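You operate a simulated robot arm through the tools that you are given. There is no shell and no other tool. Be economical: measure what you need, move in short steps, check, and stop when the job is done.

You run a simulated two-armed robot. Do the job below in one go: nothing can be reset, and whatever is moved stays where it is left.

## Task
Dry the green t-shirt on cupboard dry, low heat; once started, lock the keys against stray knocks.
Fine: the door stays shut; hold the lock key till its lamp lights; wait for DONE and leave it locked.

Only the result counts: the job must be done as asked and must still hold three seconds after the hand-in. Knocking over, shifting, dropping, spilling or breaking anything else fails it. Flat cloth is picked up by pressing the open fingertips on it (5 to 10 N) and closing them slowly along it; thin cloth reads only 2 to 8 mm in the jaws.

## Robot
Two 7-joint arms with fingered hands on one trunk that stands fixed in place. Base frame: the origin is at the foot of the trunk, x ahead of it, y to its left, z up. Lengths are in cm, angles in degrees, forces in N, time in s.
The left shoulder is at [7, 12.5, 105], the right one opposite. With the tool pointing down near the work surface each hand reaches from about 10 to 60 cm from the base axis, measured 20 degrees to its own side. Payload 4 kg a hand.
The TCP of each hand is the grasp point between the finger pads, 2.9 cm short of the fingertips. In the tool frame z runs along the fingers and y along their closing line. The gripper opens to 10 cm. The gripper's body begins 3.4 cm behind the TCP. The gripper is a hand of 5 fingers: y runs from the thumb to the fingers, the wrist lies at [-1.5, -10.5, -17.7] in the tool frame.
Orientation is that of the tool frame in the base frame, as a unit quaternion [w, x, y, z]. With the fingers straight down and the wrist toward the robot, the tool's x, y and z point along [0, 1, 0], [1, 0, 0] and [0, 0, -1] of the base frame.

## Interface
- The arms move only by the tool servo_tool. It takes "left_plan", "right_plan" or both (then of equal length, played together; a hand with none holds still); each is a list that holds one entry, the list of rows, each a list of 6 numbers: the shift along the tool's x, y, z in m, then the turn, a rotation vector about the tool's x, y, z in degrees. In form: [[[tx, ty, tz, wx, wy, wz], ...]]. A call has 1 to 12 rows; each row is the pose to reach, as a shift and turn from the pose commanded when the call began, along the tool's axes at that moment. A row lasts 0.2 s, in which the tool goes at most 5 cm and 8.6 degrees; a call with a longer step from one row to the next is refused whole. Where a pose cannot be reached the arm comes as near as it can. A force on the tool above 40 N (or 10 N above the force at the start of the call, whichever is more), or a blocked arm, ends the call early, and 0.2 s more pass. In this call time passes only in rows, and 0.2 s behind the last. The reply holds the time, the measured pose of the TCP, the force on the tool along the base axes, the opening and the grip force, in the units named above and with some noise, with the torque about the TCP (base axes, N m) and any sound that the robot's microphone picked up, and new pictures: "views" is both (left out), scene, wrist or none (wrist: the cameras of the hands that moved).
- Cameras (640 x 400 px; columns grow to the right, rows downward): "scene" is now at [16.71, 1.34, 116.36]; the picture's right is [0.17, -0.99, -0.00], its down [-0.69, -0.12, -0.72] and it looks along [0.71, 0.12, -0.70] (base axes); focal length 214 px, centre (320, 200). "left" rides on the left gripper at [-6.6, -8.6, -12.1] in its tool frame; the picture's right is [-0.76, -0.31, 0.58], its down [0.59, -0.70, 0.40] and it looks along [0.28, 0.64, 0.71] (tool axes); focal length 247 px, centre (320, 200). "right" rides on the right gripper at [6.6, -8.6, -12.1] in its tool frame; the picture's right is [-0.76, 0.31, -0.58], its down [-0.59, -0.70, 0.40] and it looks along [-0.28, 0.64, 0.71] (tool axes); focal length 247 px, centre (320, 200). There is no depth. A picture from a camera that has moved, and an enlarged one, comes with that camera's place and axes in the base frame and with its lens.
- slide_trunk(by): slides the trunk up (or, below 0, down) by that many cm; the arms and the scene camera ride with it, the base frame stays. It gives what a move gives, with no picture.
- move_fingers(index, middle, ring, little, thumb_bend, thumb_turn, hand): sets how far each is bent, from 0 (flat) to 1 (curled in); at 0.3 the hand is open as for a grip, at 0.7 the pads meet at the TCP. One left out holds its place. A second passes; each finger stops where it meets its share of the squeeze, and holds until it gets a number again. It is the only way to open and close the hand. It gives what a move gives, with no picture; readings hold the bend of each and the force on index, middle, ring, little, thumb and palm. thumb_turn goes from beside the hand (0) to across from the fingers (1), as for a grip.
- turn_head(pan, tilt): turns the head with the scene camera to pan (to the left, within 80 degrees either way) and tilt (down, from -29 to 69), counted from straight ahead of the robot. It gives what a move gives, and a new picture of the scene camera.
- zoom(camera, box): a new picture of the part [left, top, right, bottom] of that camera's present view, enlarged. It takes no simulated time.
- job_done(): hands the job in; it is judged then, once.

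Work in short steps. Places have to be worked out from the pictures, the camera data and where the tool is seen: move nearer, look again, correct. Check each grasp and each placing, and mend what went wrong. You have 120 turns and 200 pictures in all, those below and enlarged ones among them. Open the grippers and draw the arms clear of the work before you hand the job in, unless the task says otherwise; then end with one line.

The tools are called after "Call:" as name(argument=value, ...) on one line, values as JSON. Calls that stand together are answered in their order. servo_tool: Moves the arms, as the interface text tells. Its arguments: {"type":"object","properties":{"left_plan":{"type":"array"},"right_plan":{"type":"array"},"views":{"type":"string","enum":["both","scene","wrist","none"]}},"required":[]} The other tools are called the same way: slide_trunk (by) slides the trunk up or down; move_fingers (index, middle, ring, little, thumb_bend, thumb_turn, hand) moves the fingers one by one; turn_head (pan, tilt) turns the head that bears the scene camera; zoom (camera, box) takes an enlarged picture of a part of a camera's view; job_done () hands the job in.

At the start:

```text
t: 0.0
left_position: [55.77, 28.29, 99.96]
left_orientation: [0.0, 0.707, 0.707, 0.0]
left_contact_force: [-0.1, 0.4, 0.3]
left_ft_torque: [-0.02, -0.01, 0.0]
left_gripper_width: 9.99
left_grip_force: 0.1
left_shape: jaw
left_bend: [0.3, 0.3, 0.3, 0.3, 0.3, 0.98]
left_finger forces: [0.0, 0.0, 0.0, 0.1, 0.0, 0.0]
right_position: [59.53, -18.65, 93.0]
right_orientation: [0.0, 0.707, 0.707, -0.001]
right_contact_force: [0.1, 0.4, -1.0]
right_ft_torque: [0.01, 0.03, -0.02]
right_gripper_width: 10.01
right_grip_force: 0.0
right_shape: jaw
right_bend: [0.3, 0.3, 0.3, 0.3, 0.3, 0.98]
right_finger forces: [0.1, 0.1, 0.0, 0.0, 0.0, 0.0]
trunk travel left (down, up): [-25.0, 49.7]
head pan, tilt: [9.9, 44.2]
```

scene: 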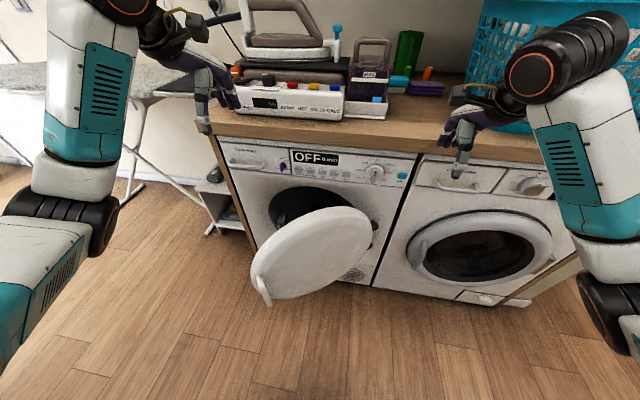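
right: 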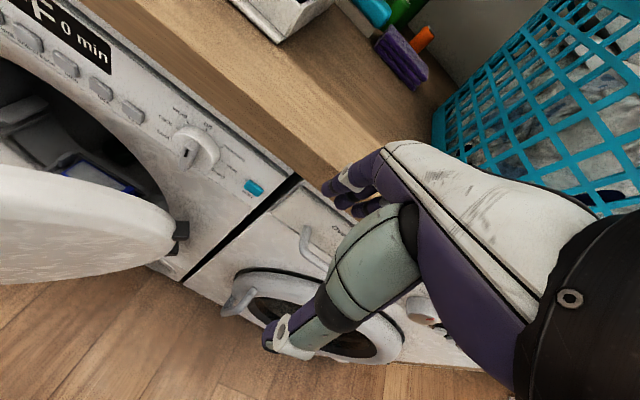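
left: 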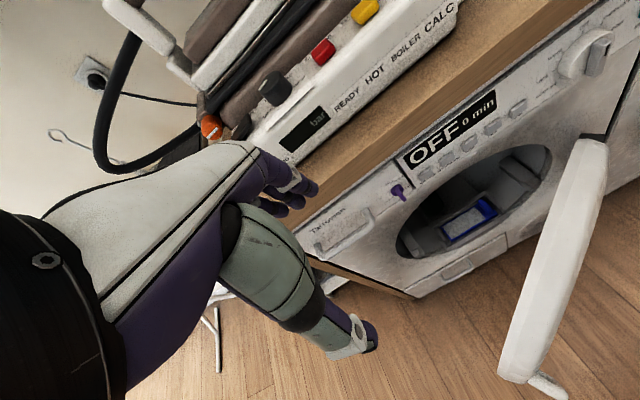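

The dryer (left machine) has its door open and the display reads OFF 0 min. I'll enlarge the panel, the drum and the surroundings to find the t-shirt.

Call:
zoom(camera="left", box=[300, 20, 640, 280])

Call:
zoom(camera="scene", box=[210, 130, 430, 310])

Call:
turn_head(pan=-30, tilt=35)

```text
1.54 times, centred on (470, 150) of left
camera zoom: at [47.12, 21.7, 111.93], right [-0.31, -0.76, -0.58], down [-0.7, 0.59, -0.4], along [0.64, 0.28, -0.71], focal length 380 px, centre (89, 277)
```

zoom: 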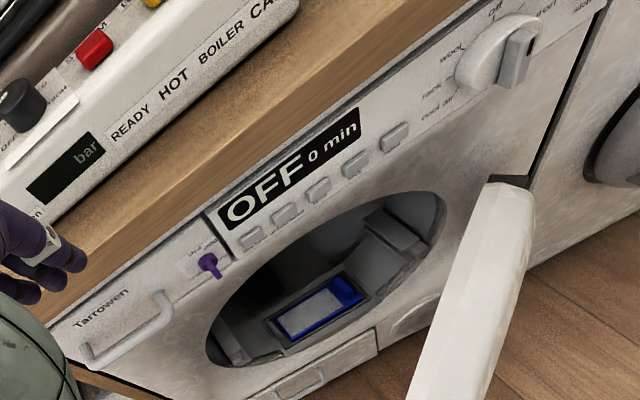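

```text
2.22 times, centred on (320, 220) of scene
camera zoom: at [16.71, 1.34, 116.36], right [0.17, -0.99, 0.0], down [-0.69, -0.12, -0.72], along [0.71, 0.12, -0.7], focal length 477 px, centre (320, 156)
```

zoom: 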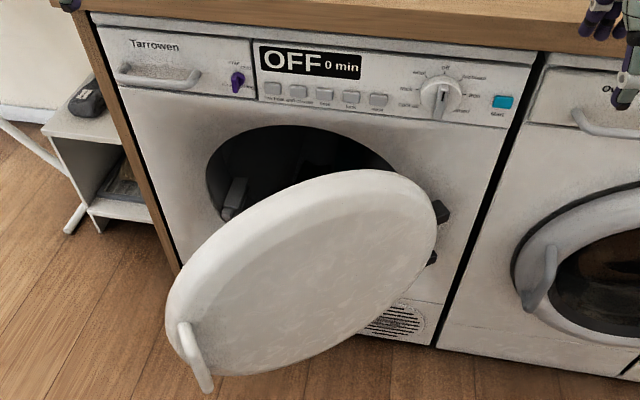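

```text
t: 1.1
left_position: [55.77, 28.3, 99.87]
left_orientation: [0.0, 0.707, 0.707, -0.001]
left_contact_force: [0.2, -0.2, 0.4]
left_ft_torque: [0.02, 0.01, -0.01]
left_gripper_width: 9.99
left_grip_force: 0.1
left_shape: jaw
left_bend: [0.3, 0.3, 0.3, 0.3, 0.3, 0.98]
left_finger forces: [0.0, 0.1, 0.1, 0.1, 0.0, 0.1]
right_position: [59.54, -18.76, 92.98]
right_orientation: [-0.001, 0.707, 0.707, 0.0]
right_contact_force: [0.5, -0.4, -0.3]
right_ft_torque: [-0.02, -0.01, 0.0]
right_gripper_width: 9.97
right_grip_force: 0.1
right_shape: jaw
right_bend: [0.3, 0.3, 0.3, 0.3, 0.3, 0.98]
right_finger forces: [0.0, 0.0, 0.0, 0.0, 0.0, 0.1]
trunk travel left (down, up): [-25.0, 49.7]
head pan, tilt: [-30.0, 35.0]
camera scene: at [16.27, -4.46, 117.73], right [-0.5, -0.87, 0.0], down [-0.5, 0.29, -0.82], along [0.71, -0.41, -0.57], focal length 214 px, centre (320, 200)
```

scene: 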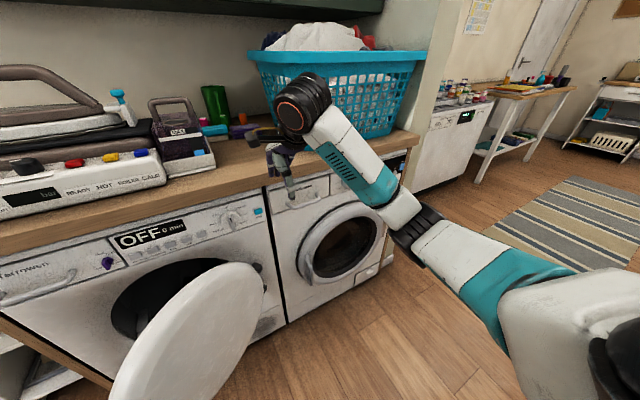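

The basket holds some cloths and there is a purple small knob on the dryer. I'll zoom on both, and look left too.

Call:
zoom(camera="scene", box=[240, 10, 440, 140])

Call:
zoom(camera="scene", box=[0, 180, 300, 380])

Call:
turn_head(pan=50, tilt=35)

```text
3.08 times, centred on (340, 75) of scene
camera zoom: at [16.27, -4.46, 117.73], right [-0.5, -0.87, 0.0], down [-0.5, 0.29, -0.82], along [0.71, -0.41, -0.57], focal length 660 px, centre (258, 585)
```

zoom: 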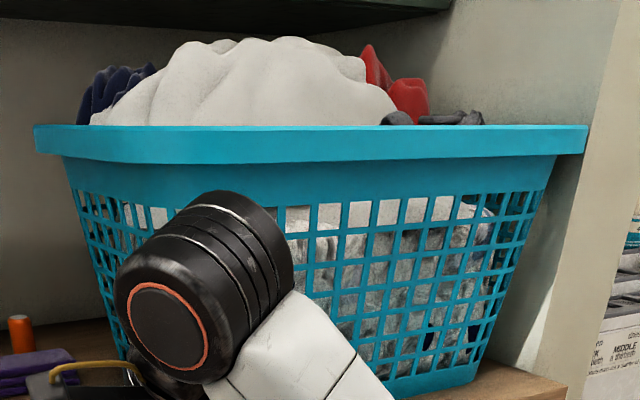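

```text
2.00 times, centred on (150, 280) of scene
camera zoom: at [16.27, -4.46, 117.73], right [-0.5, -0.87, 0.0], down [-0.5, 0.29, -0.82], along [0.71, -0.41, -0.57], focal length 429 px, centre (660, 40)
```

zoom: 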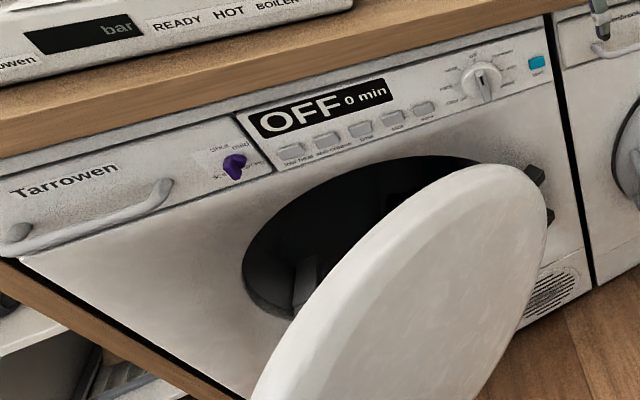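

```text
t: 2.6
left_position: [55.63, 28.31, 99.92]
left_orientation: [0.0, 0.707, 0.707, 0.0]
left_contact_force: [-0.3, -0.8, -0.2]
left_ft_torque: [0.0, -0.04, -0.01]
left_gripper_width: 9.95
left_grip_force: 0.0
left_shape: jaw
left_bend: [0.3, 0.3, 0.3, 0.3, 0.3, 0.98]
left_finger forces: [0.0, 0.0, 0.1, 0.0, 0.0, 0.0]
right_position: [59.45, -18.73, 92.88]
right_orientation: [0.001, 0.707, 0.707, 0.0]
right_contact_force: [-0.6, 0.3, 0.0]
right_ft_torque: [-0.02, 0.05, 0.0]
right_gripper_width: 10.0
right_grip_force: 0.1
right_shape: jaw
right_bend: [0.3, 0.3, 0.3, 0.3, 0.3, 0.98]
right_finger forces: [0.0, 0.0, 0.0, 0.1, 0.0, 0.0]
trunk travel left (down, up): [-25.0, 49.7]
head pan, tilt: [50.0, 35.0]
camera scene: at [14.3, 6.68, 117.73], right [0.77, -0.64, 0.0], down [-0.37, -0.44, -0.82], along [0.53, 0.63, -0.57], focal length 214 px, centre (320, 200)
```

scene: 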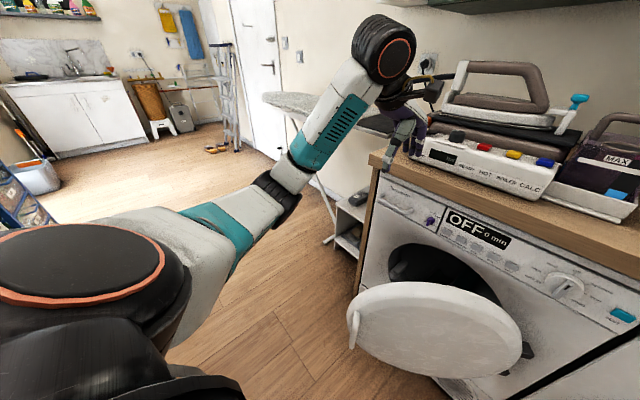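

No green shirt seen yet. Turning the head to look straight at the washer window and the dryer drum mouth.

Call:
turn_head(pan=-5, tilt=45)

Call:
zoom(camera="right", box=[0, 0, 340, 220])

Call:
zoom(camera="scene", box=[170, 100, 490, 300])

```text
t: 3.8
left_position: [55.73, 28.27, 99.98]
left_orientation: [0.0, 0.707, 0.707, -0.001]
left_contact_force: [-0.2, 0.9, -0.1]
left_ft_torque: [0.01, -0.02, 0.03]
left_gripper_width: 9.98
left_grip_force: 0.0
left_shape: jaw
left_bend: [0.3, 0.3, 0.3, 0.3, 0.3, 0.98]
left_finger forces: [0.1, 0.1, 0.0, 0.0, 0.0, 0.0]
right_position: [59.54, -18.65, 92.96]
right_orientation: [0.0, 0.707, 0.707, 0.0]
right_contact_force: [-0.1, -0.3, -0.7]
right_ft_torque: [-0.03, -0.03, 0.0]
right_gripper_width: 9.98
right_grip_force: 0.1
right_shape: jaw
right_bend: [0.3, 0.3, 0.3, 0.3, 0.3, 0.98]
right_finger forces: [0.0, 0.1, 0.1, 0.0, 0.0, 0.0]
trunk travel left (down, up): [-25.0, 49.7]
head pan, tilt: [-5.0, 45.0]
camera scene: at [16.74, -0.77, 116.25], right [-0.09, -1.0, 0.0], down [-0.7, 0.06, -0.71], along [0.7, -0.06, -0.71], focal length 214 px, centre (320, 200)
```

scene: 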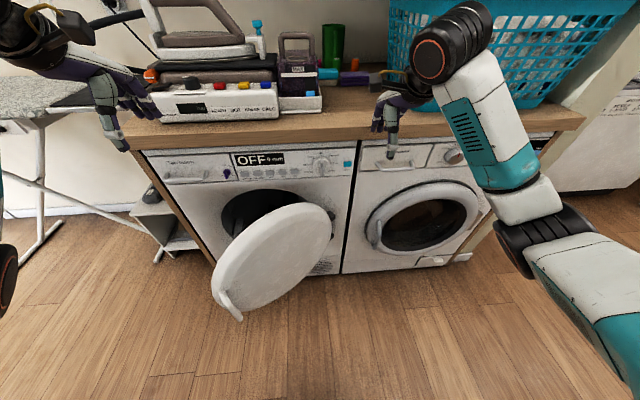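

```text
1.82 times, centred on (170, 110) of right
camera zoom: at [50.88, -12.16, 105.1], right [0.31, -0.76, 0.58], down [-0.7, -0.59, -0.4], along [0.64, -0.28, -0.71], focal length 449 px, centre (593, 364)
```

zoom: 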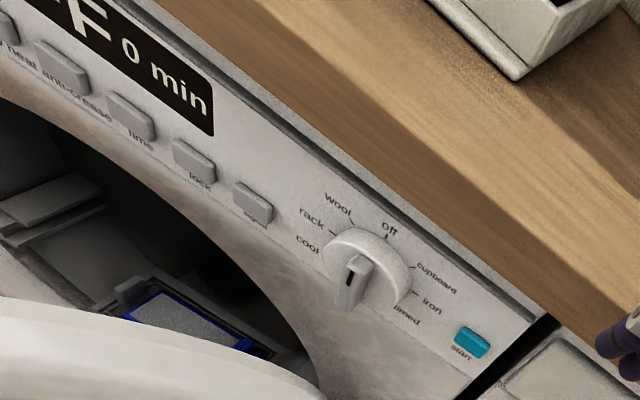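

```text
2.00 times, centred on (330, 200) of scene
camera zoom: at [16.74, -0.77, 116.25], right [-0.09, -1.0, 0.0], down [-0.7, 0.06, -0.71], along [0.7, -0.06, -0.71], focal length 429 px, centre (300, 200)
```

zoom: 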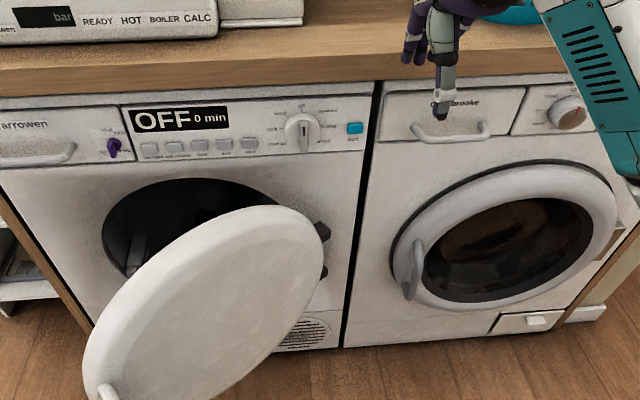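

The dial reads off/cupboard/iron/timed/cool/rack/wool, and the keys are low heat, anti-crease, time, lock, signal; the panel front is at about x=70, z≈81. I swing the left hand left and yaw it so that its camera looks into the drum.

Call:
servo_tool(left_plan=[[[0.015, -0.005, 0.01, 0, 0, 8], [0.03, -0.01, 0.03, 0, 0, 16], [0.045, -0.015, 0.05, 0, 0, 24], [0.06, -0.02, 0.07, 0, 0, 32], [0.07, -0.03, 0.09, 0, 0, 40], [0.08, -0.04, 0.11, 0, 0, 48], [0.08, -0.04, 0.13, 0, 0, 56], [0.08, -0.04, 0.15, 0, 0, 60]]], views="both")

```text
t: 5.6
left_position: [51.68, 36.35, 84.93]
left_orientation: [0.001, 0.966, 0.257, 0.0]
left_contact_force: [-0.3, 0.1, -0.1]
left_ft_torque: [0.03, -0.02, 0.03]
left_gripper_width: 9.95
left_grip_force: 0.0
left_shape: jaw
left_bend: [0.3, 0.3, 0.3, 0.3, 0.3, 0.98]
left_finger forces: [0.0, 0.0, 0.0, 0.0, 0.0, 0.0]
right_position: [59.54, -18.7, 92.91]
right_orientation: [0.001, 0.707, 0.707, -0.001]
right_contact_force: [-0.3, -0.4, 0.3]
right_ft_torque: [0.02, -0.01, -0.03]
right_gripper_width: 9.99
right_grip_force: 0.1
right_shape: jaw
right_bend: [0.3, 0.3, 0.3, 0.3, 0.3, 0.98]
right_finger forces: [0.1, 0.0, 0.0, 0.0, 0.0, 0.1]
trunk travel left (down, up): [-25.0, 49.7]
head pan, tilt: [-5.0, 45.0]
camera scene: at [16.75, -0.77, 116.25], right [-0.09, -1.0, 0.0], down [-0.7, 0.06, -0.71], along [0.7, -0.06, -0.71], focal length 214 px, centre (320, 200)
camera left: at [41.84, 40.5, 96.93], right [-0.81, -0.11, -0.58], down [0.16, 0.9, -0.4], along [0.57, -0.42, -0.71], focal length 247 px, centre (320, 200)
```

scene: 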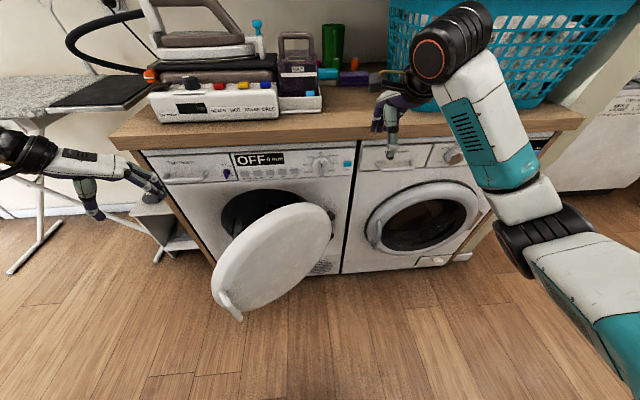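
left: 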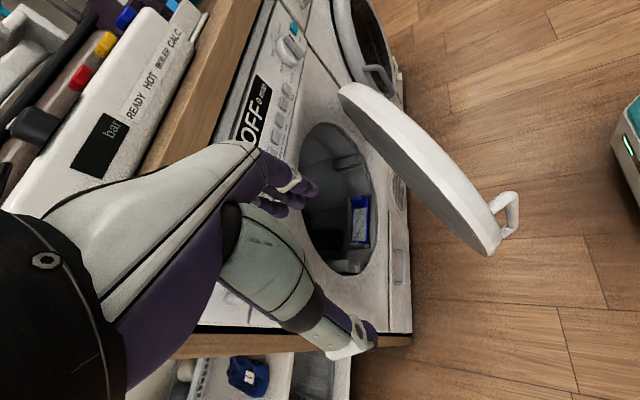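

The shelf under the ironing area left of the dryer holds items; zooming on the drum and on that shelf.

Call:
zoom(camera="left", box=[270, 100, 430, 300])

Call:
zoom(camera="left", box=[140, 300, 420, 400])

Call:
zoom(camera="scene", box=[350, 150, 500, 270])

```text
2.00 times, centred on (350, 200) of left
camera zoom: at [41.84, 40.5, 96.93], right [-0.81, -0.11, -0.58], down [0.16, 0.9, -0.4], along [0.57, -0.42, -0.71], focal length 494 px, centre (260, 200)
```

zoom: 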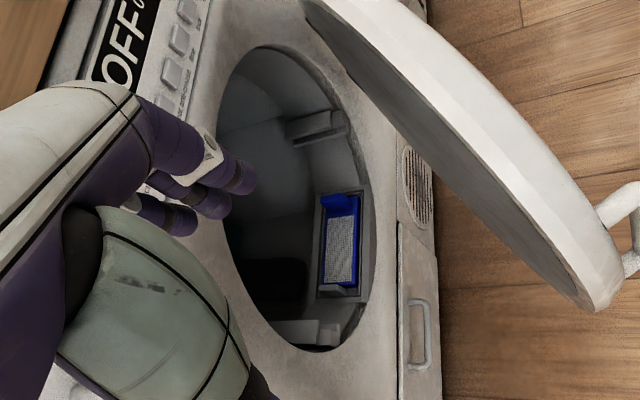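

```text
2.29 times, centred on (280, 350) of left
camera zoom: at [41.84, 40.5, 96.93], right [-0.81, -0.11, -0.58], down [0.16, 0.9, -0.4], along [0.57, -0.42, -0.71], focal length 564 px, centre (411, -143)
```

zoom: 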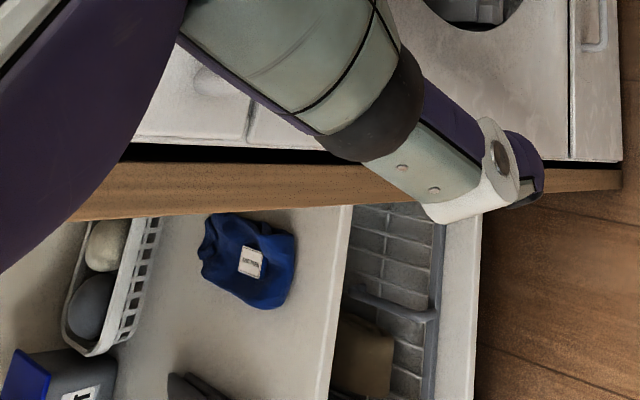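

```text
3.33 times, centred on (425, 210) of scene
camera zoom: at [16.75, -0.77, 116.25], right [-0.09, -1.0, 0.0], down [-0.7, 0.06, -0.71], along [0.7, -0.06, -0.71], focal length 715 px, centre (-30, 167)
```

zoom: 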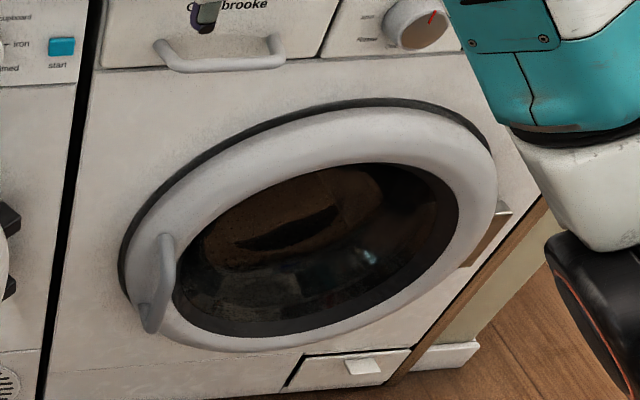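

The drum looks empty apart from the blue lint filter. I'll raise the trunk to look down into the basket on the counter.

Call:
slide_trunk(by=25)

Call:
turn_head(pan=-30, tilt=40)

Call:
zoom(camera="scene", box=[220, 30, 500, 210])

Call:
turn_head(pan=40, tilt=55)

```text
t: 8.2
left_position: [51.72, 36.37, 109.91]
left_orientation: [0.0, 0.966, 0.259, 0.0]
left_contact_force: [0.8, -0.5, 0.5]
left_ft_torque: [0.03, 0.0, 0.0]
left_gripper_width: 9.95
left_grip_force: 0.0
left_shape: jaw
left_bend: [0.3, 0.3, 0.3, 0.3, 0.3, 0.98]
left_finger forces: [0.0, 0.0, 0.0, 0.0, 0.0, 0.0]
right_position: [59.59, -18.81, 117.89]
right_orientation: [0.0, 0.707, 0.707, -0.001]
right_contact_force: [0.3, -0.3, -0.1]
right_ft_torque: [0.01, 0.0, -0.01]
right_gripper_width: 10.0
right_grip_force: 0.0
right_shape: jaw
right_bend: [0.3, 0.3, 0.3, 0.3, 0.3, 0.98]
right_finger forces: [0.1, 0.0, 0.0, 0.1, 0.0, 0.1]
trunk travel left (down, up): [-50.0, 24.7]
head pan, tilt: [-5.0, 45.0]
```

```text
t: 9.1
left_position: [51.58, 36.29, 110.05]
left_orientation: [0.0, 0.966, 0.258, 0.0]
left_contact_force: [-0.5, 0.1, 0.2]
left_ft_torque: [0.02, 0.02, -0.02]
left_gripper_width: 9.99
left_grip_force: 0.0
left_shape: jaw
left_bend: [0.3, 0.3, 0.3, 0.3, 0.3, 0.98]
left_finger forces: [0.0, 0.0, 0.0, 0.0, 0.0, 0.0]
right_position: [59.52, -18.68, 117.88]
right_orientation: [0.0, 0.707, 0.707, -0.001]
right_contact_force: [0.3, -0.2, 0.3]
right_ft_torque: [0.02, 0.01, 0.01]
right_gripper_width: 9.96
right_grip_force: 0.1
right_shape: jaw
right_bend: [0.3, 0.3, 0.3, 0.3, 0.3, 0.98]
right_finger forces: [0.1, 0.0, 0.0, 0.1, 0.0, 0.0]
trunk travel left (down, up): [-50.0, 24.7]
head pan, tilt: [-30.0, 40.0]
camera scene: at [10.86, -4.3, 142.43], right [-0.5, -0.87, 0.0], down [-0.56, 0.32, -0.77], along [0.66, -0.38, -0.64], focal length 214 px, centre (320, 200)
```

scene: 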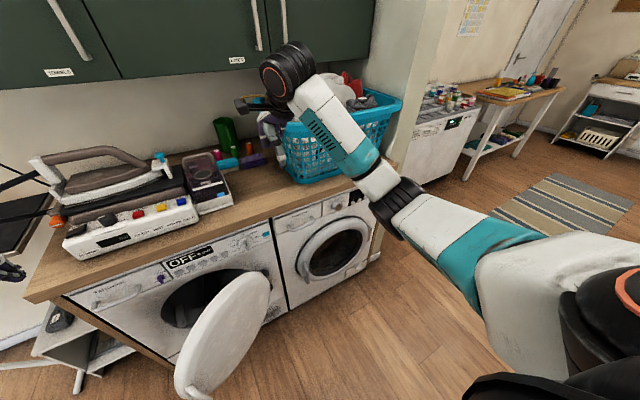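

```text
2.22 times, centred on (360, 120) of scene
camera zoom: at [10.86, -4.3, 142.43], right [-0.5, -0.87, 0.0], down [-0.56, 0.32, -0.77], along [0.66, -0.38, -0.64], focal length 477 px, centre (231, 378)
```

zoom: 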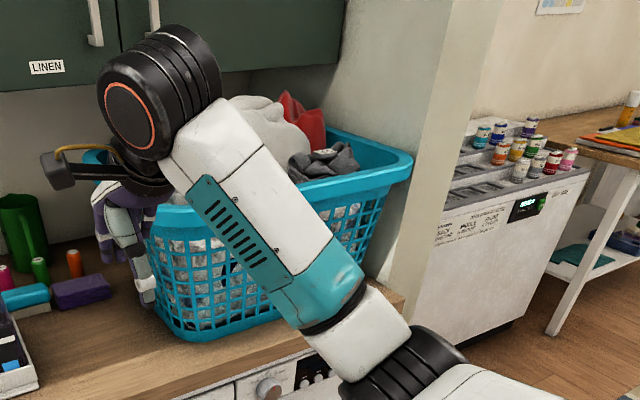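

```text
t: 10.5
left_position: [51.63, 36.4, 109.94]
left_orientation: [0.0, 0.966, 0.259, 0.0]
left_contact_force: [0.3, 0.1, 0.2]
left_ft_torque: [0.02, 0.01, -0.02]
left_gripper_width: 9.99
left_grip_force: 0.0
left_shape: jaw
left_bend: [0.3, 0.3, 0.3, 0.3, 0.3, 0.98]
left_finger forces: [0.0, 0.0, 0.1, 0.0, 0.0, 0.0]
right_position: [59.54, -18.77, 117.97]
right_orientation: [0.0, 0.708, 0.707, 0.001]
right_contact_force: [-0.2, -0.1, 0.1]
right_ft_torque: [-0.01, 0.0, -0.03]
right_gripper_width: 9.97
right_grip_force: 0.1
right_shape: jaw
right_bend: [0.3, 0.3, 0.3, 0.3, 0.3, 0.98]
right_finger forces: [0.0, 0.0, 0.0, 0.0, 0.0, 0.0]
trunk travel left (down, up): [-50.0, 24.7]
head pan, tilt: [40.0, 55.0]
camera scene: at [9.02, 4.57, 140.36], right [0.64, -0.77, 0.0], down [-0.63, -0.53, -0.57], along [0.44, 0.37, -0.82], focal length 214 px, centre (320, 200)
```

scene: 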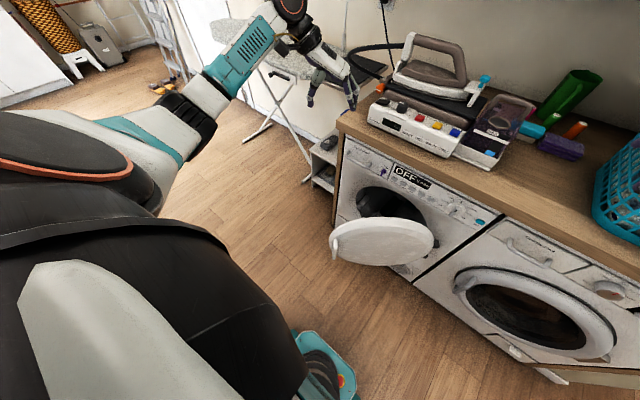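

The basket shows white, red, navy and grey; the arm hides part. I'll check the right wrist camera from here, plus zoom on the left shelf.

Call:
zoom(camera="right", box=[0, 0, 640, 400])

Call:
zoom(camera="left", box=[0, 0, 640, 400])

```text
1.00 times, centred on (320, 200) of right (not enlarged: the box is as wide or as high as the picture)
camera zoom: at [50.88, -12.15, 130.11], right [0.31, -0.76, 0.58], down [-0.7, -0.59, -0.4], along [0.64, -0.28, -0.71], focal length 247 px, centre (320, 200)
```

zoom: 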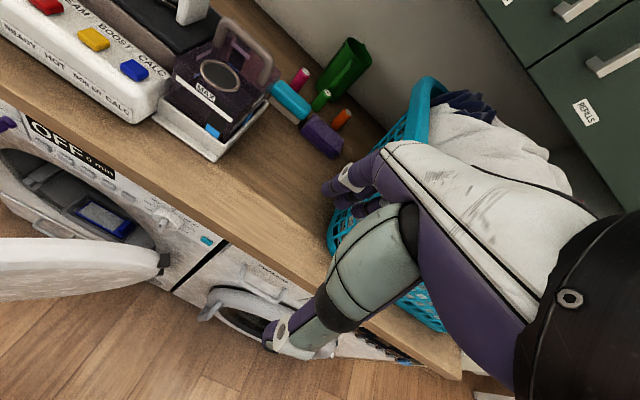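

```text
1.00 times, centred on (320, 200) of left (not enlarged: the box is as wide or as high as the picture)
camera zoom: at [41.72, 40.4, 121.94], right [-0.81, -0.11, -0.58], down [0.16, 0.9, -0.4], along [0.57, -0.41, -0.71], focal length 247 px, centre (320, 200)
```

zoom: 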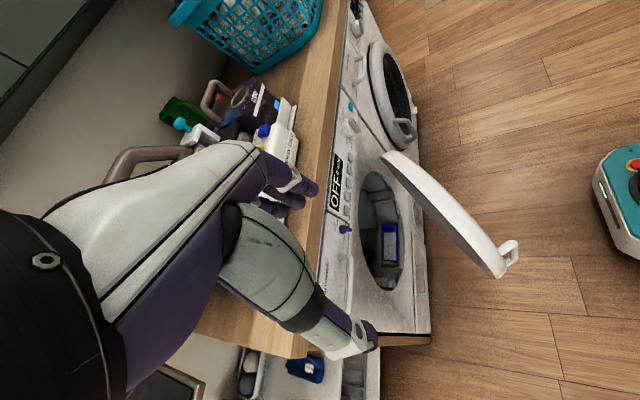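

Nothing green yet; I'll look deeper into the drums. I retract the right hand, yaw the left a bit more, and lower the trunk.

Call:
servo_tool(right_plan=[[[0, -0.04, 0, 0, 0, 0], [0, -0.08, 0, 0, 0, 0], [-0.03, -0.12, 0, 0, 0, 0], [-0.06, -0.16, 0, 0, 0, 0]]], views="none")

Call:
slide_trunk(by=-45)

Call:
turn_head(pan=10, tilt=30)

Call:
zoom(camera="left", box=[0, 0, 640, 400])

```text
t: 11.5
left_position: [51.57, 36.27, 110.05]
left_orientation: [0.0, 0.966, 0.259, 0.0]
left_contact_force: [0.8, -0.3, 0.3]
left_ft_torque: [0.01, -0.07, -0.02]
left_gripper_width: 9.98
left_grip_force: 0.1
left_shape: jaw
left_bend: [0.3, 0.3, 0.3, 0.3, 0.3, 0.98]
left_finger forces: [0.1, 0.0, 0.0, 0.1, 0.1, 0.0]
right_position: [43.32, -24.77, 118.12]
right_orientation: [0.001, 0.708, 0.707, 0.001]
right_contact_force: [-0.6, -1.4, -0.2]
right_ft_torque: [-0.04, -0.01, 0.01]
right_gripper_width: 9.95
right_grip_force: 0.1
right_shape: jaw
right_bend: [0.3, 0.3, 0.3, 0.3, 0.3, 0.98]
right_finger forces: [0.0, 0.0, 0.0, 0.0, 0.1, 0.0]
trunk travel left (down, up): [-50.0, 24.7]
head pan, tilt: [40.0, 55.0]
```

```text
refused: -45 is not a number from -40 to 40
```

```text
t: 12.5
left_position: [51.72, 36.35, 109.99]
left_orientation: [0.0, 0.966, 0.258, 0.0]
left_contact_force: [0.2, 0.6, 1.0]
left_ft_torque: [0.0, 0.0, 0.0]
left_gripper_width: 10.0
left_grip_force: 0.0
left_shape: jaw
left_bend: [0.3, 0.3, 0.3, 0.3, 0.3, 0.98]
left_finger forces: [0.0, 0.1, 0.0, 0.1, 0.0, 0.0]
right_position: [43.53, -24.63, 118.01]
right_orientation: [0.0, 0.707, 0.707, 0.001]
right_contact_force: [0.5, -0.9, -0.2]
right_ft_torque: [0.0, 0.0, -0.02]
right_gripper_width: 10.0
right_grip_force: 0.1
right_shape: jaw
right_bend: [0.3, 0.3, 0.3, 0.3, 0.3, 0.98]
right_finger forces: [0.1, 0.1, 0.0, 0.1, 0.0, 0.0]
trunk travel left (down, up): [-50.0, 24.7]
head pan, tilt: [10.0, 30.0]
camera scene: at [12.4, 1.52, 143.96], right [0.17, -0.98, 0.0], down [-0.49, -0.09, -0.87], along [0.85, 0.15, -0.5], focal length 214 px, centre (320, 200)
```

scene: 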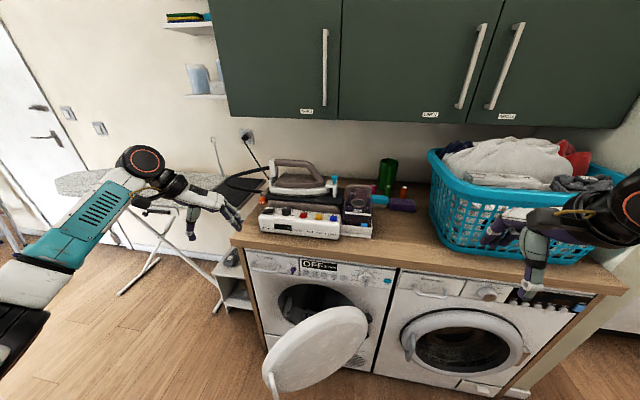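

```text
1.00 times, centred on (320, 200) of left (not enlarged: the box is as wide or as high as the picture)
camera zoom: at [41.73, 40.41, 121.93], right [-0.81, -0.11, -0.58], down [0.16, 0.9, -0.4], along [0.57, -0.41, -0.71], focal length 247 px, centre (320, 200)
```

zoom: 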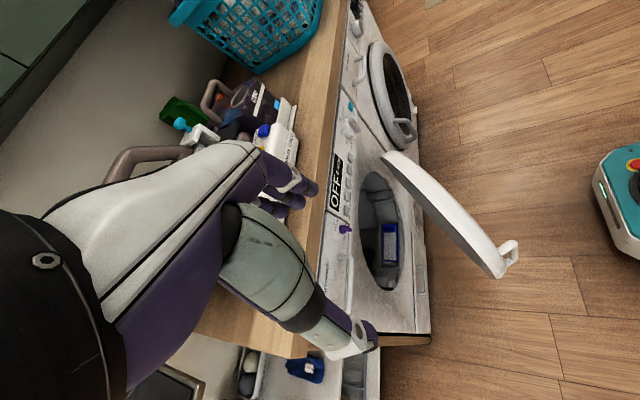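

The basket is now in clear view; zooming on it, then lowering the trunk 40 cm and looking into the drum from in front.

Call:
zoom(camera="scene", box=[420, 120, 640, 270])

Call:
slide_trunk(by=-40)

Call:
zoom(camera="left", box=[0, 0, 640, 400])

Call:
zoom(camera="scene", box=[0, 0, 640, 400])

```text
2.67 times, centred on (530, 195) of scene
camera zoom: at [12.4, 1.52, 143.96], right [0.17, -0.98, 0.0], down [-0.49, -0.09, -0.87], along [0.85, 0.15, -0.5], focal length 572 px, centre (-240, 213)
```

zoom: 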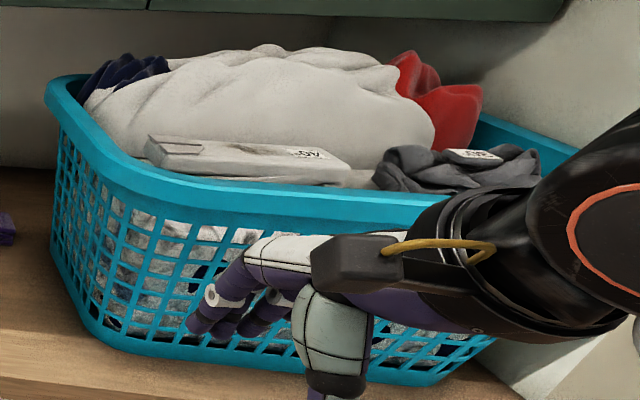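

```text
t: 16.3
left_position: [51.61, 36.28, 70.02]
left_orientation: [-0.001, 0.966, 0.259, -0.001]
left_contact_force: [-0.1, -0.9, 0.0]
left_ft_torque: [0.01, 0.01, -0.01]
left_gripper_width: 9.96
left_grip_force: 0.1
left_shape: jaw
left_bend: [0.3, 0.3, 0.3, 0.3, 0.3, 0.98]
left_finger forces: [0.0, 0.0, 0.0, 0.1, 0.0, 0.0]
right_position: [45.47, -24.77, 73.21]
right_orientation: [-0.047, 0.705, 0.706, -0.048]
right_contact_force: [0.1, -0.2, -1.4]
right_ft_torque: [0.03, 0.01, 0.02]
right_gripper_width: 9.98
right_grip_force: 0.1
right_shape: jaw
right_bend: [0.3, 0.3, 0.3, 0.3, 0.3, 0.98]
right_finger forces: [0.1, 0.1, 0.0, 0.1, 0.0, 0.0]
trunk travel left (down, up): [-10.0, 64.7]
head pan, tilt: [10.0, 30.0]
```

```text
1.00 times, centred on (320, 200) of left (not enlarged: the box is as wide or as high as the picture)
camera zoom: at [41.69, 40.39, 81.97], right [-0.81, -0.11, -0.58], down [0.16, 0.9, -0.4], along [0.57, -0.41, -0.71], focal length 247 px, centre (320, 200)
```

zoom: 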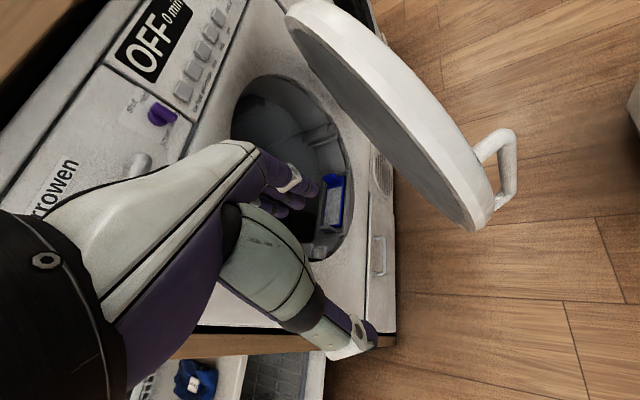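

```text
1.00 times, centred on (320, 200) of scene (not enlarged: the box is as wide or as high as the picture)
camera zoom: at [23.53, 1.5, 102.81], right [0.17, -0.98, 0.0], down [-0.49, -0.09, -0.87], along [0.85, 0.15, -0.5], focal length 214 px, centre (320, 200)
```

zoom: 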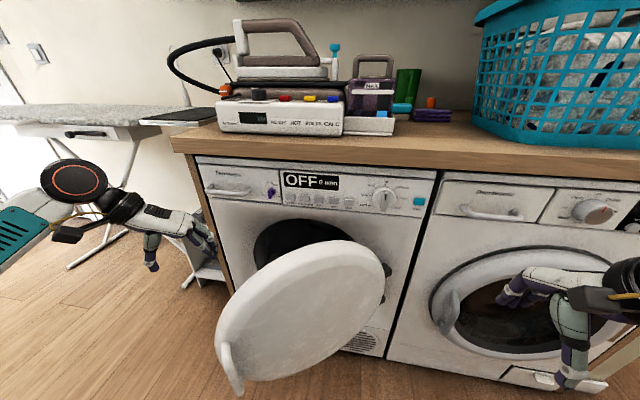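

Next check the washer's porthole with the right wrist camera, and enlarge the drum.

Call:
zoom(camera="right", box=[0, 0, 640, 400])

Call:
zoom(camera="left", box=[220, 60, 380, 270])

Call:
zoom(camera="scene", box=[180, 150, 440, 312])

```text
1.00 times, centred on (320, 200) of right (not enlarged: the box is as wide or as high as the picture)
camera zoom: at [38.46, -18.17, 86.27], right [0.38, -0.76, 0.53], down [-0.75, -0.59, -0.3], along [0.54, -0.28, -0.79], focal length 247 px, centre (320, 200)
```

zoom: 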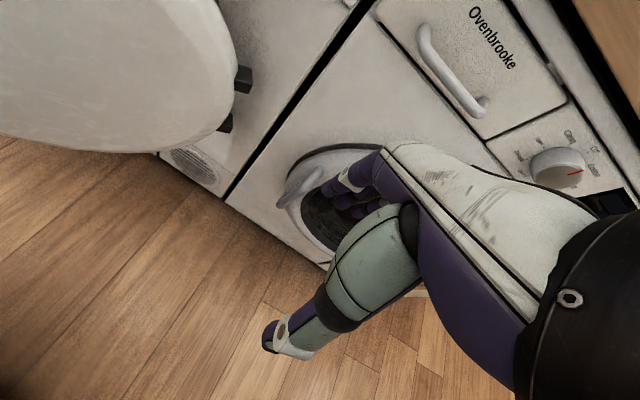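

```text
1.90 times, centred on (300, 165) of left
camera zoom: at [41.69, 40.39, 81.97], right [-0.81, -0.11, -0.58], down [0.16, 0.9, -0.4], along [0.57, -0.41, -0.71], focal length 470 px, centre (358, 267)
```

zoom: 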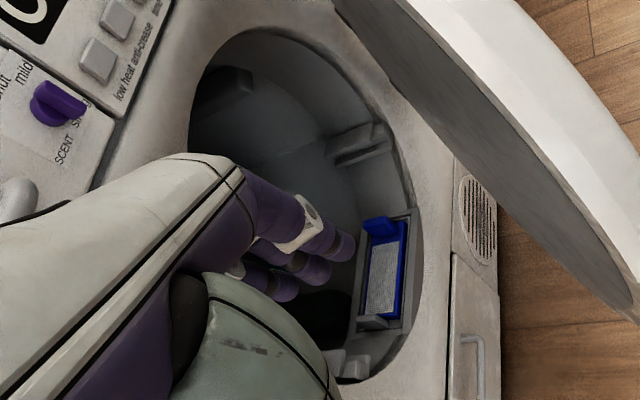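

```text
2.46 times, centred on (310, 231) of scene
camera zoom: at [23.53, 1.5, 102.81], right [0.17, -0.98, 0.0], down [-0.49, -0.09, -0.87], along [0.85, 0.15, -0.5], focal length 528 px, centre (345, 124)
```

zoom: 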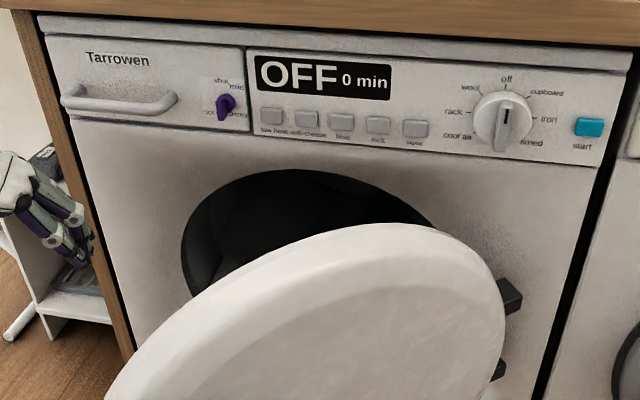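

There is a dark patch low in the drum behind my fingers. I turn the left hand so its camera sees the drum clear of the fingers.

Call:
servo_tool(left_plan=[[[0.01, 0.005, -0.01, -4.9, 5.8, -3.3], [0.03, 0.01, -0.02, -9.9, 11.6, -6.6], [0.04, 0.015, -0.03, -14.8, 17.5, -10], [0.04, 0.015, -0.04, -17.7, 21, -12]]], views="wrist")

```text
t: 17.3
left_position: [55.91, 37.09, 73.86]
left_orientation: [0.101, 0.906, 0.35, 0.215]
left_contact_force: [0.1, -0.4, 0.4]
left_ft_torque: [-0.03, -0.02, -0.01]
left_gripper_width: 9.97
left_grip_force: 0.1
left_shape: jaw
left_bend: [0.3, 0.3, 0.3, 0.3, 0.3, 0.98]
left_finger forces: [0.1, 0.0, 0.0, 0.1, 0.0, 0.1]
right_position: [45.4, -24.73, 73.08]
right_orientation: [-0.048, 0.706, 0.705, -0.049]
right_contact_force: [1.6, -0.9, -0.4]
right_ft_torque: [-0.04, 0.0, -0.02]
right_gripper_width: 9.98
right_grip_force: 0.0
right_shape: jaw
right_bend: [0.3, 0.3, 0.3, 0.3, 0.3, 0.98]
right_finger forces: [0.0, 0.1, 0.0, 0.1, 0.0, 0.0]
trunk travel left (down, up): [-10.0, 64.7]
head pan, tilt: [10.0, 30.0]
camera left: at [40.93, 39.23, 79.58], right [-0.42, -0.31, -0.86], down [0.16, 0.9, -0.4], along [0.9, -0.3, -0.33], focal length 247 px, centre (320, 200)
```

left: 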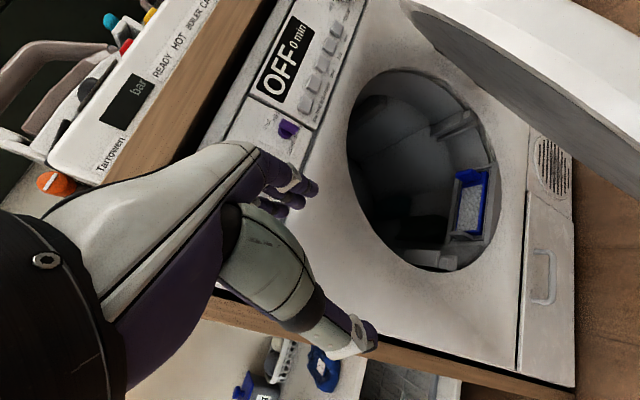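

Call:
zoom(camera="left", box=[330, 60, 530, 280])

Call:
zoom(camera="left", box=[220, 320, 480, 400])

Call:
zoom(camera="left", box=[220, 0, 380, 150])

```text
1.82 times, centred on (430, 170) of left
camera zoom: at [40.93, 39.23, 79.58], right [-0.42, -0.31, -0.86], down [0.16, 0.9, -0.4], along [0.9, -0.3, -0.33], focal length 449 px, centre (120, 254)
```

zoom: 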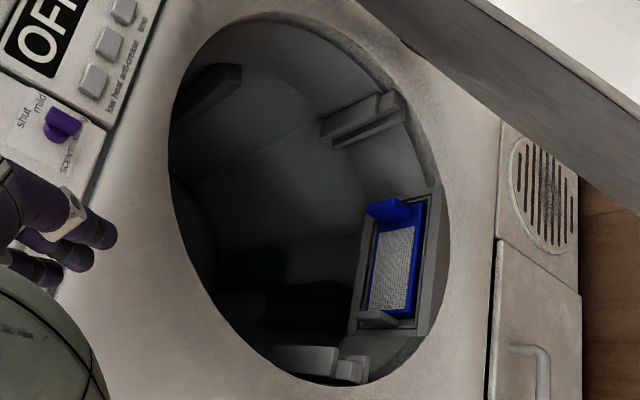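

```text
2.46 times, centred on (350, 360) of left
camera zoom: at [40.93, 39.23, 79.58], right [-0.42, -0.31, -0.86], down [0.16, 0.9, -0.4], along [0.9, -0.3, -0.33], focal length 608 px, centre (246, -194)
```

zoom: 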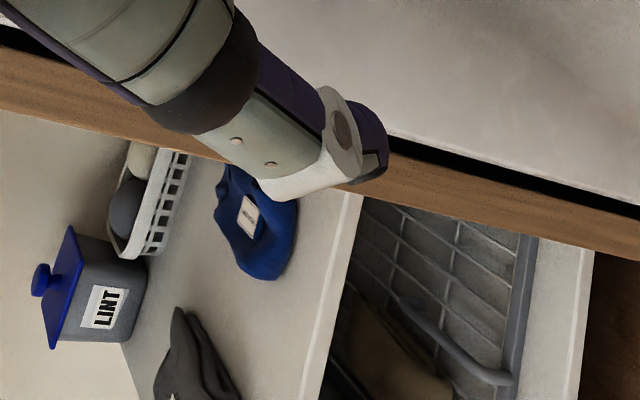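

```text
2.67 times, centred on (300, 75) of left
camera zoom: at [40.93, 39.23, 79.58], right [-0.42, -0.31, -0.86], down [0.16, 0.9, -0.4], along [0.9, -0.3, -0.33], focal length 659 px, centre (373, 533)
```

zoom: 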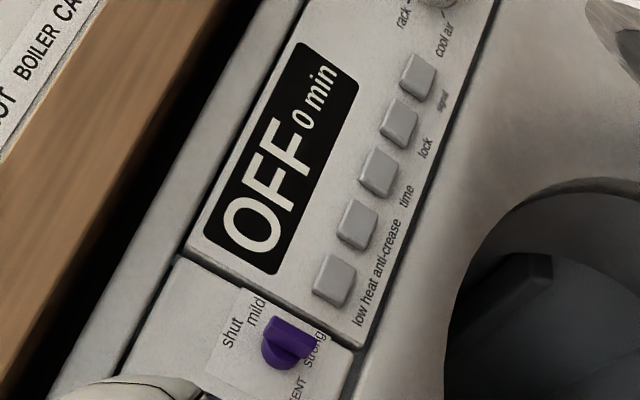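

A darker heap lies at the bottom rear of the drum, slightly greenish. Enlarging that spot.

Call:
zoom(camera="left", box=[380, 170, 480, 260])

```text
4.44 times, centred on (430, 215) of left
camera zoom: at [40.93, 39.23, 79.58], right [-0.42, -0.31, -0.86], down [0.16, 0.9, -0.4], along [0.9, -0.3, -0.33], focal length 1098 px, centre (-169, 133)
```

zoom: 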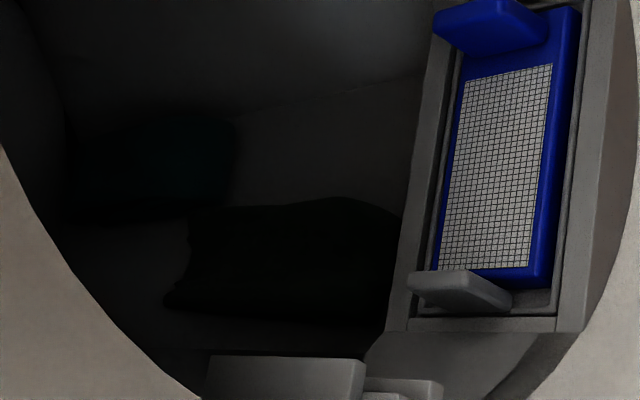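

There appear to be two dark items in the drum, one teal-green, one black. I move the left camera nearer to identify them.

Call:
servo_tool(left_plan=[[[-0.013, 0.02, 0.025, 0, 0, 0], [-0.027, 0.041, 0.05, 0, 0, 0], [-0.04, 0.06, 0.075, 0, 0, 0], [-0.053, 0.082, 0.102, 0, 0, 0]]], views="both")

Call:
zoom(camera="left", box=[330, 140, 510, 280])

```text
t: 18.3
left_position: [61.67, 27.0, 65.91]
left_orientation: [0.101, 0.906, 0.35, 0.215]
left_contact_force: [-0.4, 0.3, 0.0]
left_ft_torque: [0.01, -0.01, -0.03]
left_gripper_width: 9.98
left_grip_force: 0.0
left_shape: jaw
left_bend: [0.3, 0.3, 0.3, 0.3, 0.3, 0.98]
left_finger forces: [0.0, 0.1, 0.0, 0.0, 0.1, 0.1]
right_position: [45.42, -24.83, 73.02]
right_orientation: [-0.047, 0.706, 0.705, -0.048]
right_contact_force: [0.3, -0.1, 0.8]
right_ft_torque: [0.02, -0.03, -0.03]
right_gripper_width: 9.97
right_grip_force: 0.2
right_shape: jaw
right_bend: [0.3, 0.3, 0.3, 0.3, 0.3, 0.98]
right_finger forces: [0.0, 0.0, 0.0, 0.0, 0.0, 0.0]
trunk travel left (down, up): [-10.0, 64.7]
head pan, tilt: [10.0, 30.0]
camera scene: at [23.54, 1.5, 102.79], right [0.17, -0.98, 0.0], down [-0.49, -0.09, -0.87], along [0.85, 0.15, -0.5], focal length 214 px, centre (320, 200)
camera left: at [46.74, 29.22, 71.66], right [-0.42, -0.31, -0.86], down [0.16, 0.9, -0.4], along [0.89, -0.3, -0.33], focal length 247 px, centre (320, 200)
```

scene: 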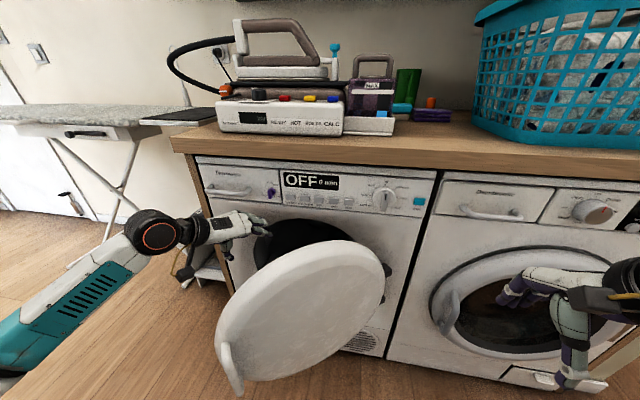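
left: 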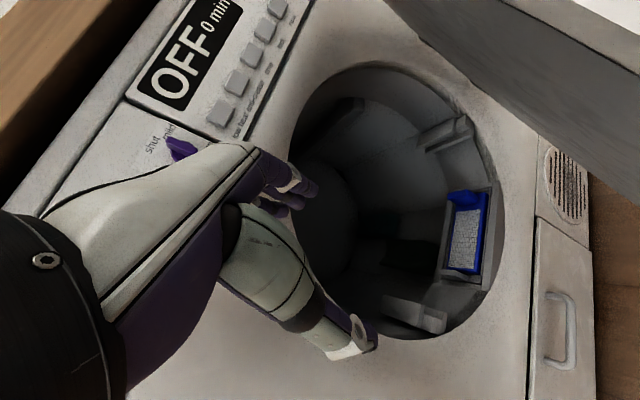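

```text
2.86 times, centred on (420, 210) of left
camera zoom: at [46.74, 29.22, 71.66], right [-0.42, -0.31, -0.86], down [0.16, 0.9, -0.4], along [0.89, -0.3, -0.33], focal length 706 px, centre (34, 171)
```

zoom: 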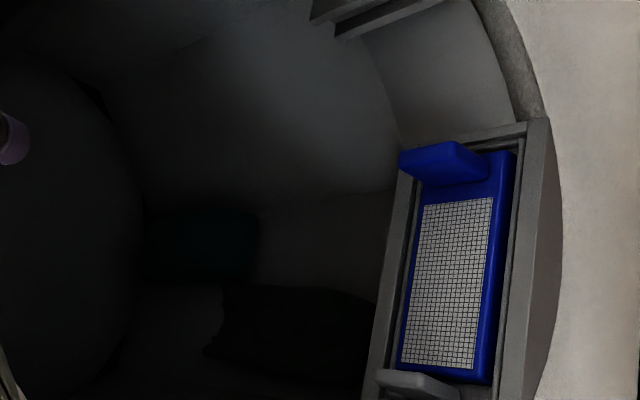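

Both are very dark. Enlarging each tightly to read its colour.

Call:
zoom(camera="left", box=[360, 190, 440, 240])

Call:
zoom(camera="left", box=[385, 235, 435, 275])

```text
8.00 times, centred on (400, 215) of left
camera zoom: at [46.74, 29.22, 71.66], right [-0.42, -0.31, -0.86], down [0.16, 0.9, -0.4], along [0.89, -0.3, -0.33], focal length 1976 px, centre (-320, 80)
```

zoom: 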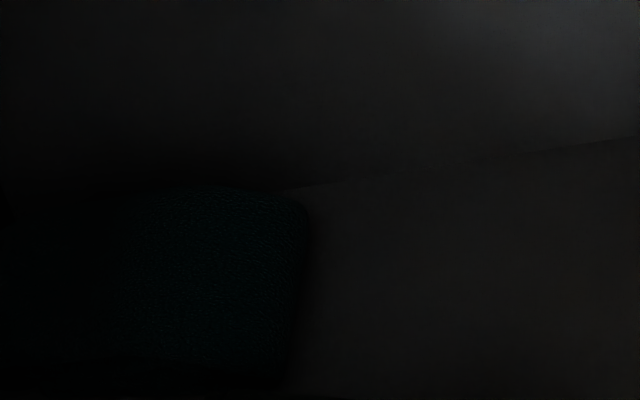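

```text
10.00 times, centred on (410, 255) of left
camera zoom: at [46.74, 29.22, 71.66], right [-0.42, -0.31, -0.86], down [0.16, 0.9, -0.4], along [0.89, -0.3, -0.33], focal length 2470 px, centre (-580, -350)
```

zoom: 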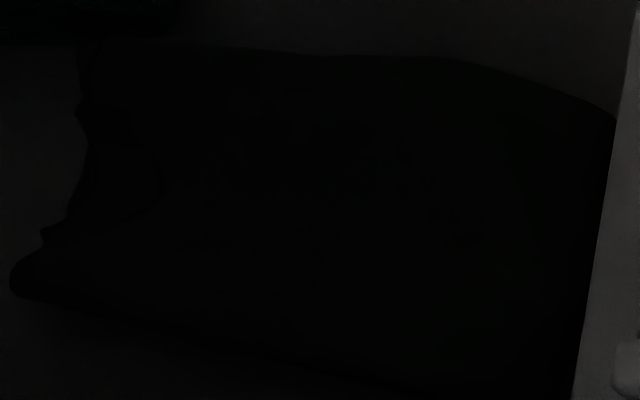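

The rear one is a woven teal item, the front one a black-looking cloth. Before deciding I check the shelf left of the dryer; backing the left hand out and turning its camera that way.

Call:
servo_tool(left_plan=[[[0.015, -0.022, -0.027, 0, 0, 0], [0.034, -0.047, -0.058, 0, 0, 0], [0.052, -0.071, -0.087, 6, 2.4, -4.6], [0.07, -0.095, -0.116, 12, 5, -9], [0.087, -0.119, -0.146, 18, 7.5, -14], [0.103, -0.142, -0.175, 24, 10, -18.5], [0.103, -0.142, -0.175, 30, 12.4, -23]]], views="wrist")

```text
t: 19.9
left_position: [52.37, 45.04, 80.0]
left_orientation: [-0.134, 0.786, 0.574, 0.188]
left_contact_force: [-0.1, -0.2, 0.1]
left_ft_torque: [0.01, 0.0, 0.0]
left_gripper_width: 9.96
left_grip_force: 0.1
left_shape: jaw
left_bend: [0.3, 0.3, 0.3, 0.3, 0.3, 0.98]
left_finger forces: [0.0, 0.1, 0.1, 0.0, 0.1, 0.0]
right_position: [45.41, -24.72, 73.1]
right_orientation: [-0.048, 0.706, 0.705, -0.048]
right_contact_force: [-0.4, 0.3, -0.1]
right_ft_torque: [-0.03, 0.01, 0.03]
right_gripper_width: 9.96
right_grip_force: 0.0
right_shape: jaw
right_bend: [0.3, 0.3, 0.3, 0.3, 0.3, 0.98]
right_finger forces: [0.2, 0.0, 0.0, 0.0, 0.0, 0.0]
trunk travel left (down, up): [-10.0, 64.7]
head pan, tilt: [10.0, 30.0]
camera left: at [40.72, 36.84, 87.78], right [-0.41, -0.31, -0.86], down [-0.45, 0.89, -0.1], along [0.79, 0.35, -0.51], focal length 247 px, centre (320, 200)
```

left: 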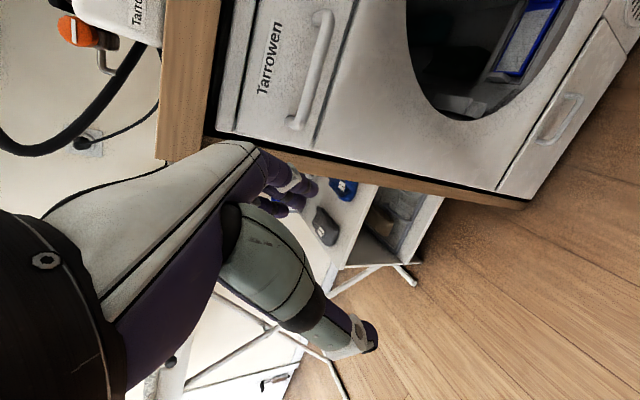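

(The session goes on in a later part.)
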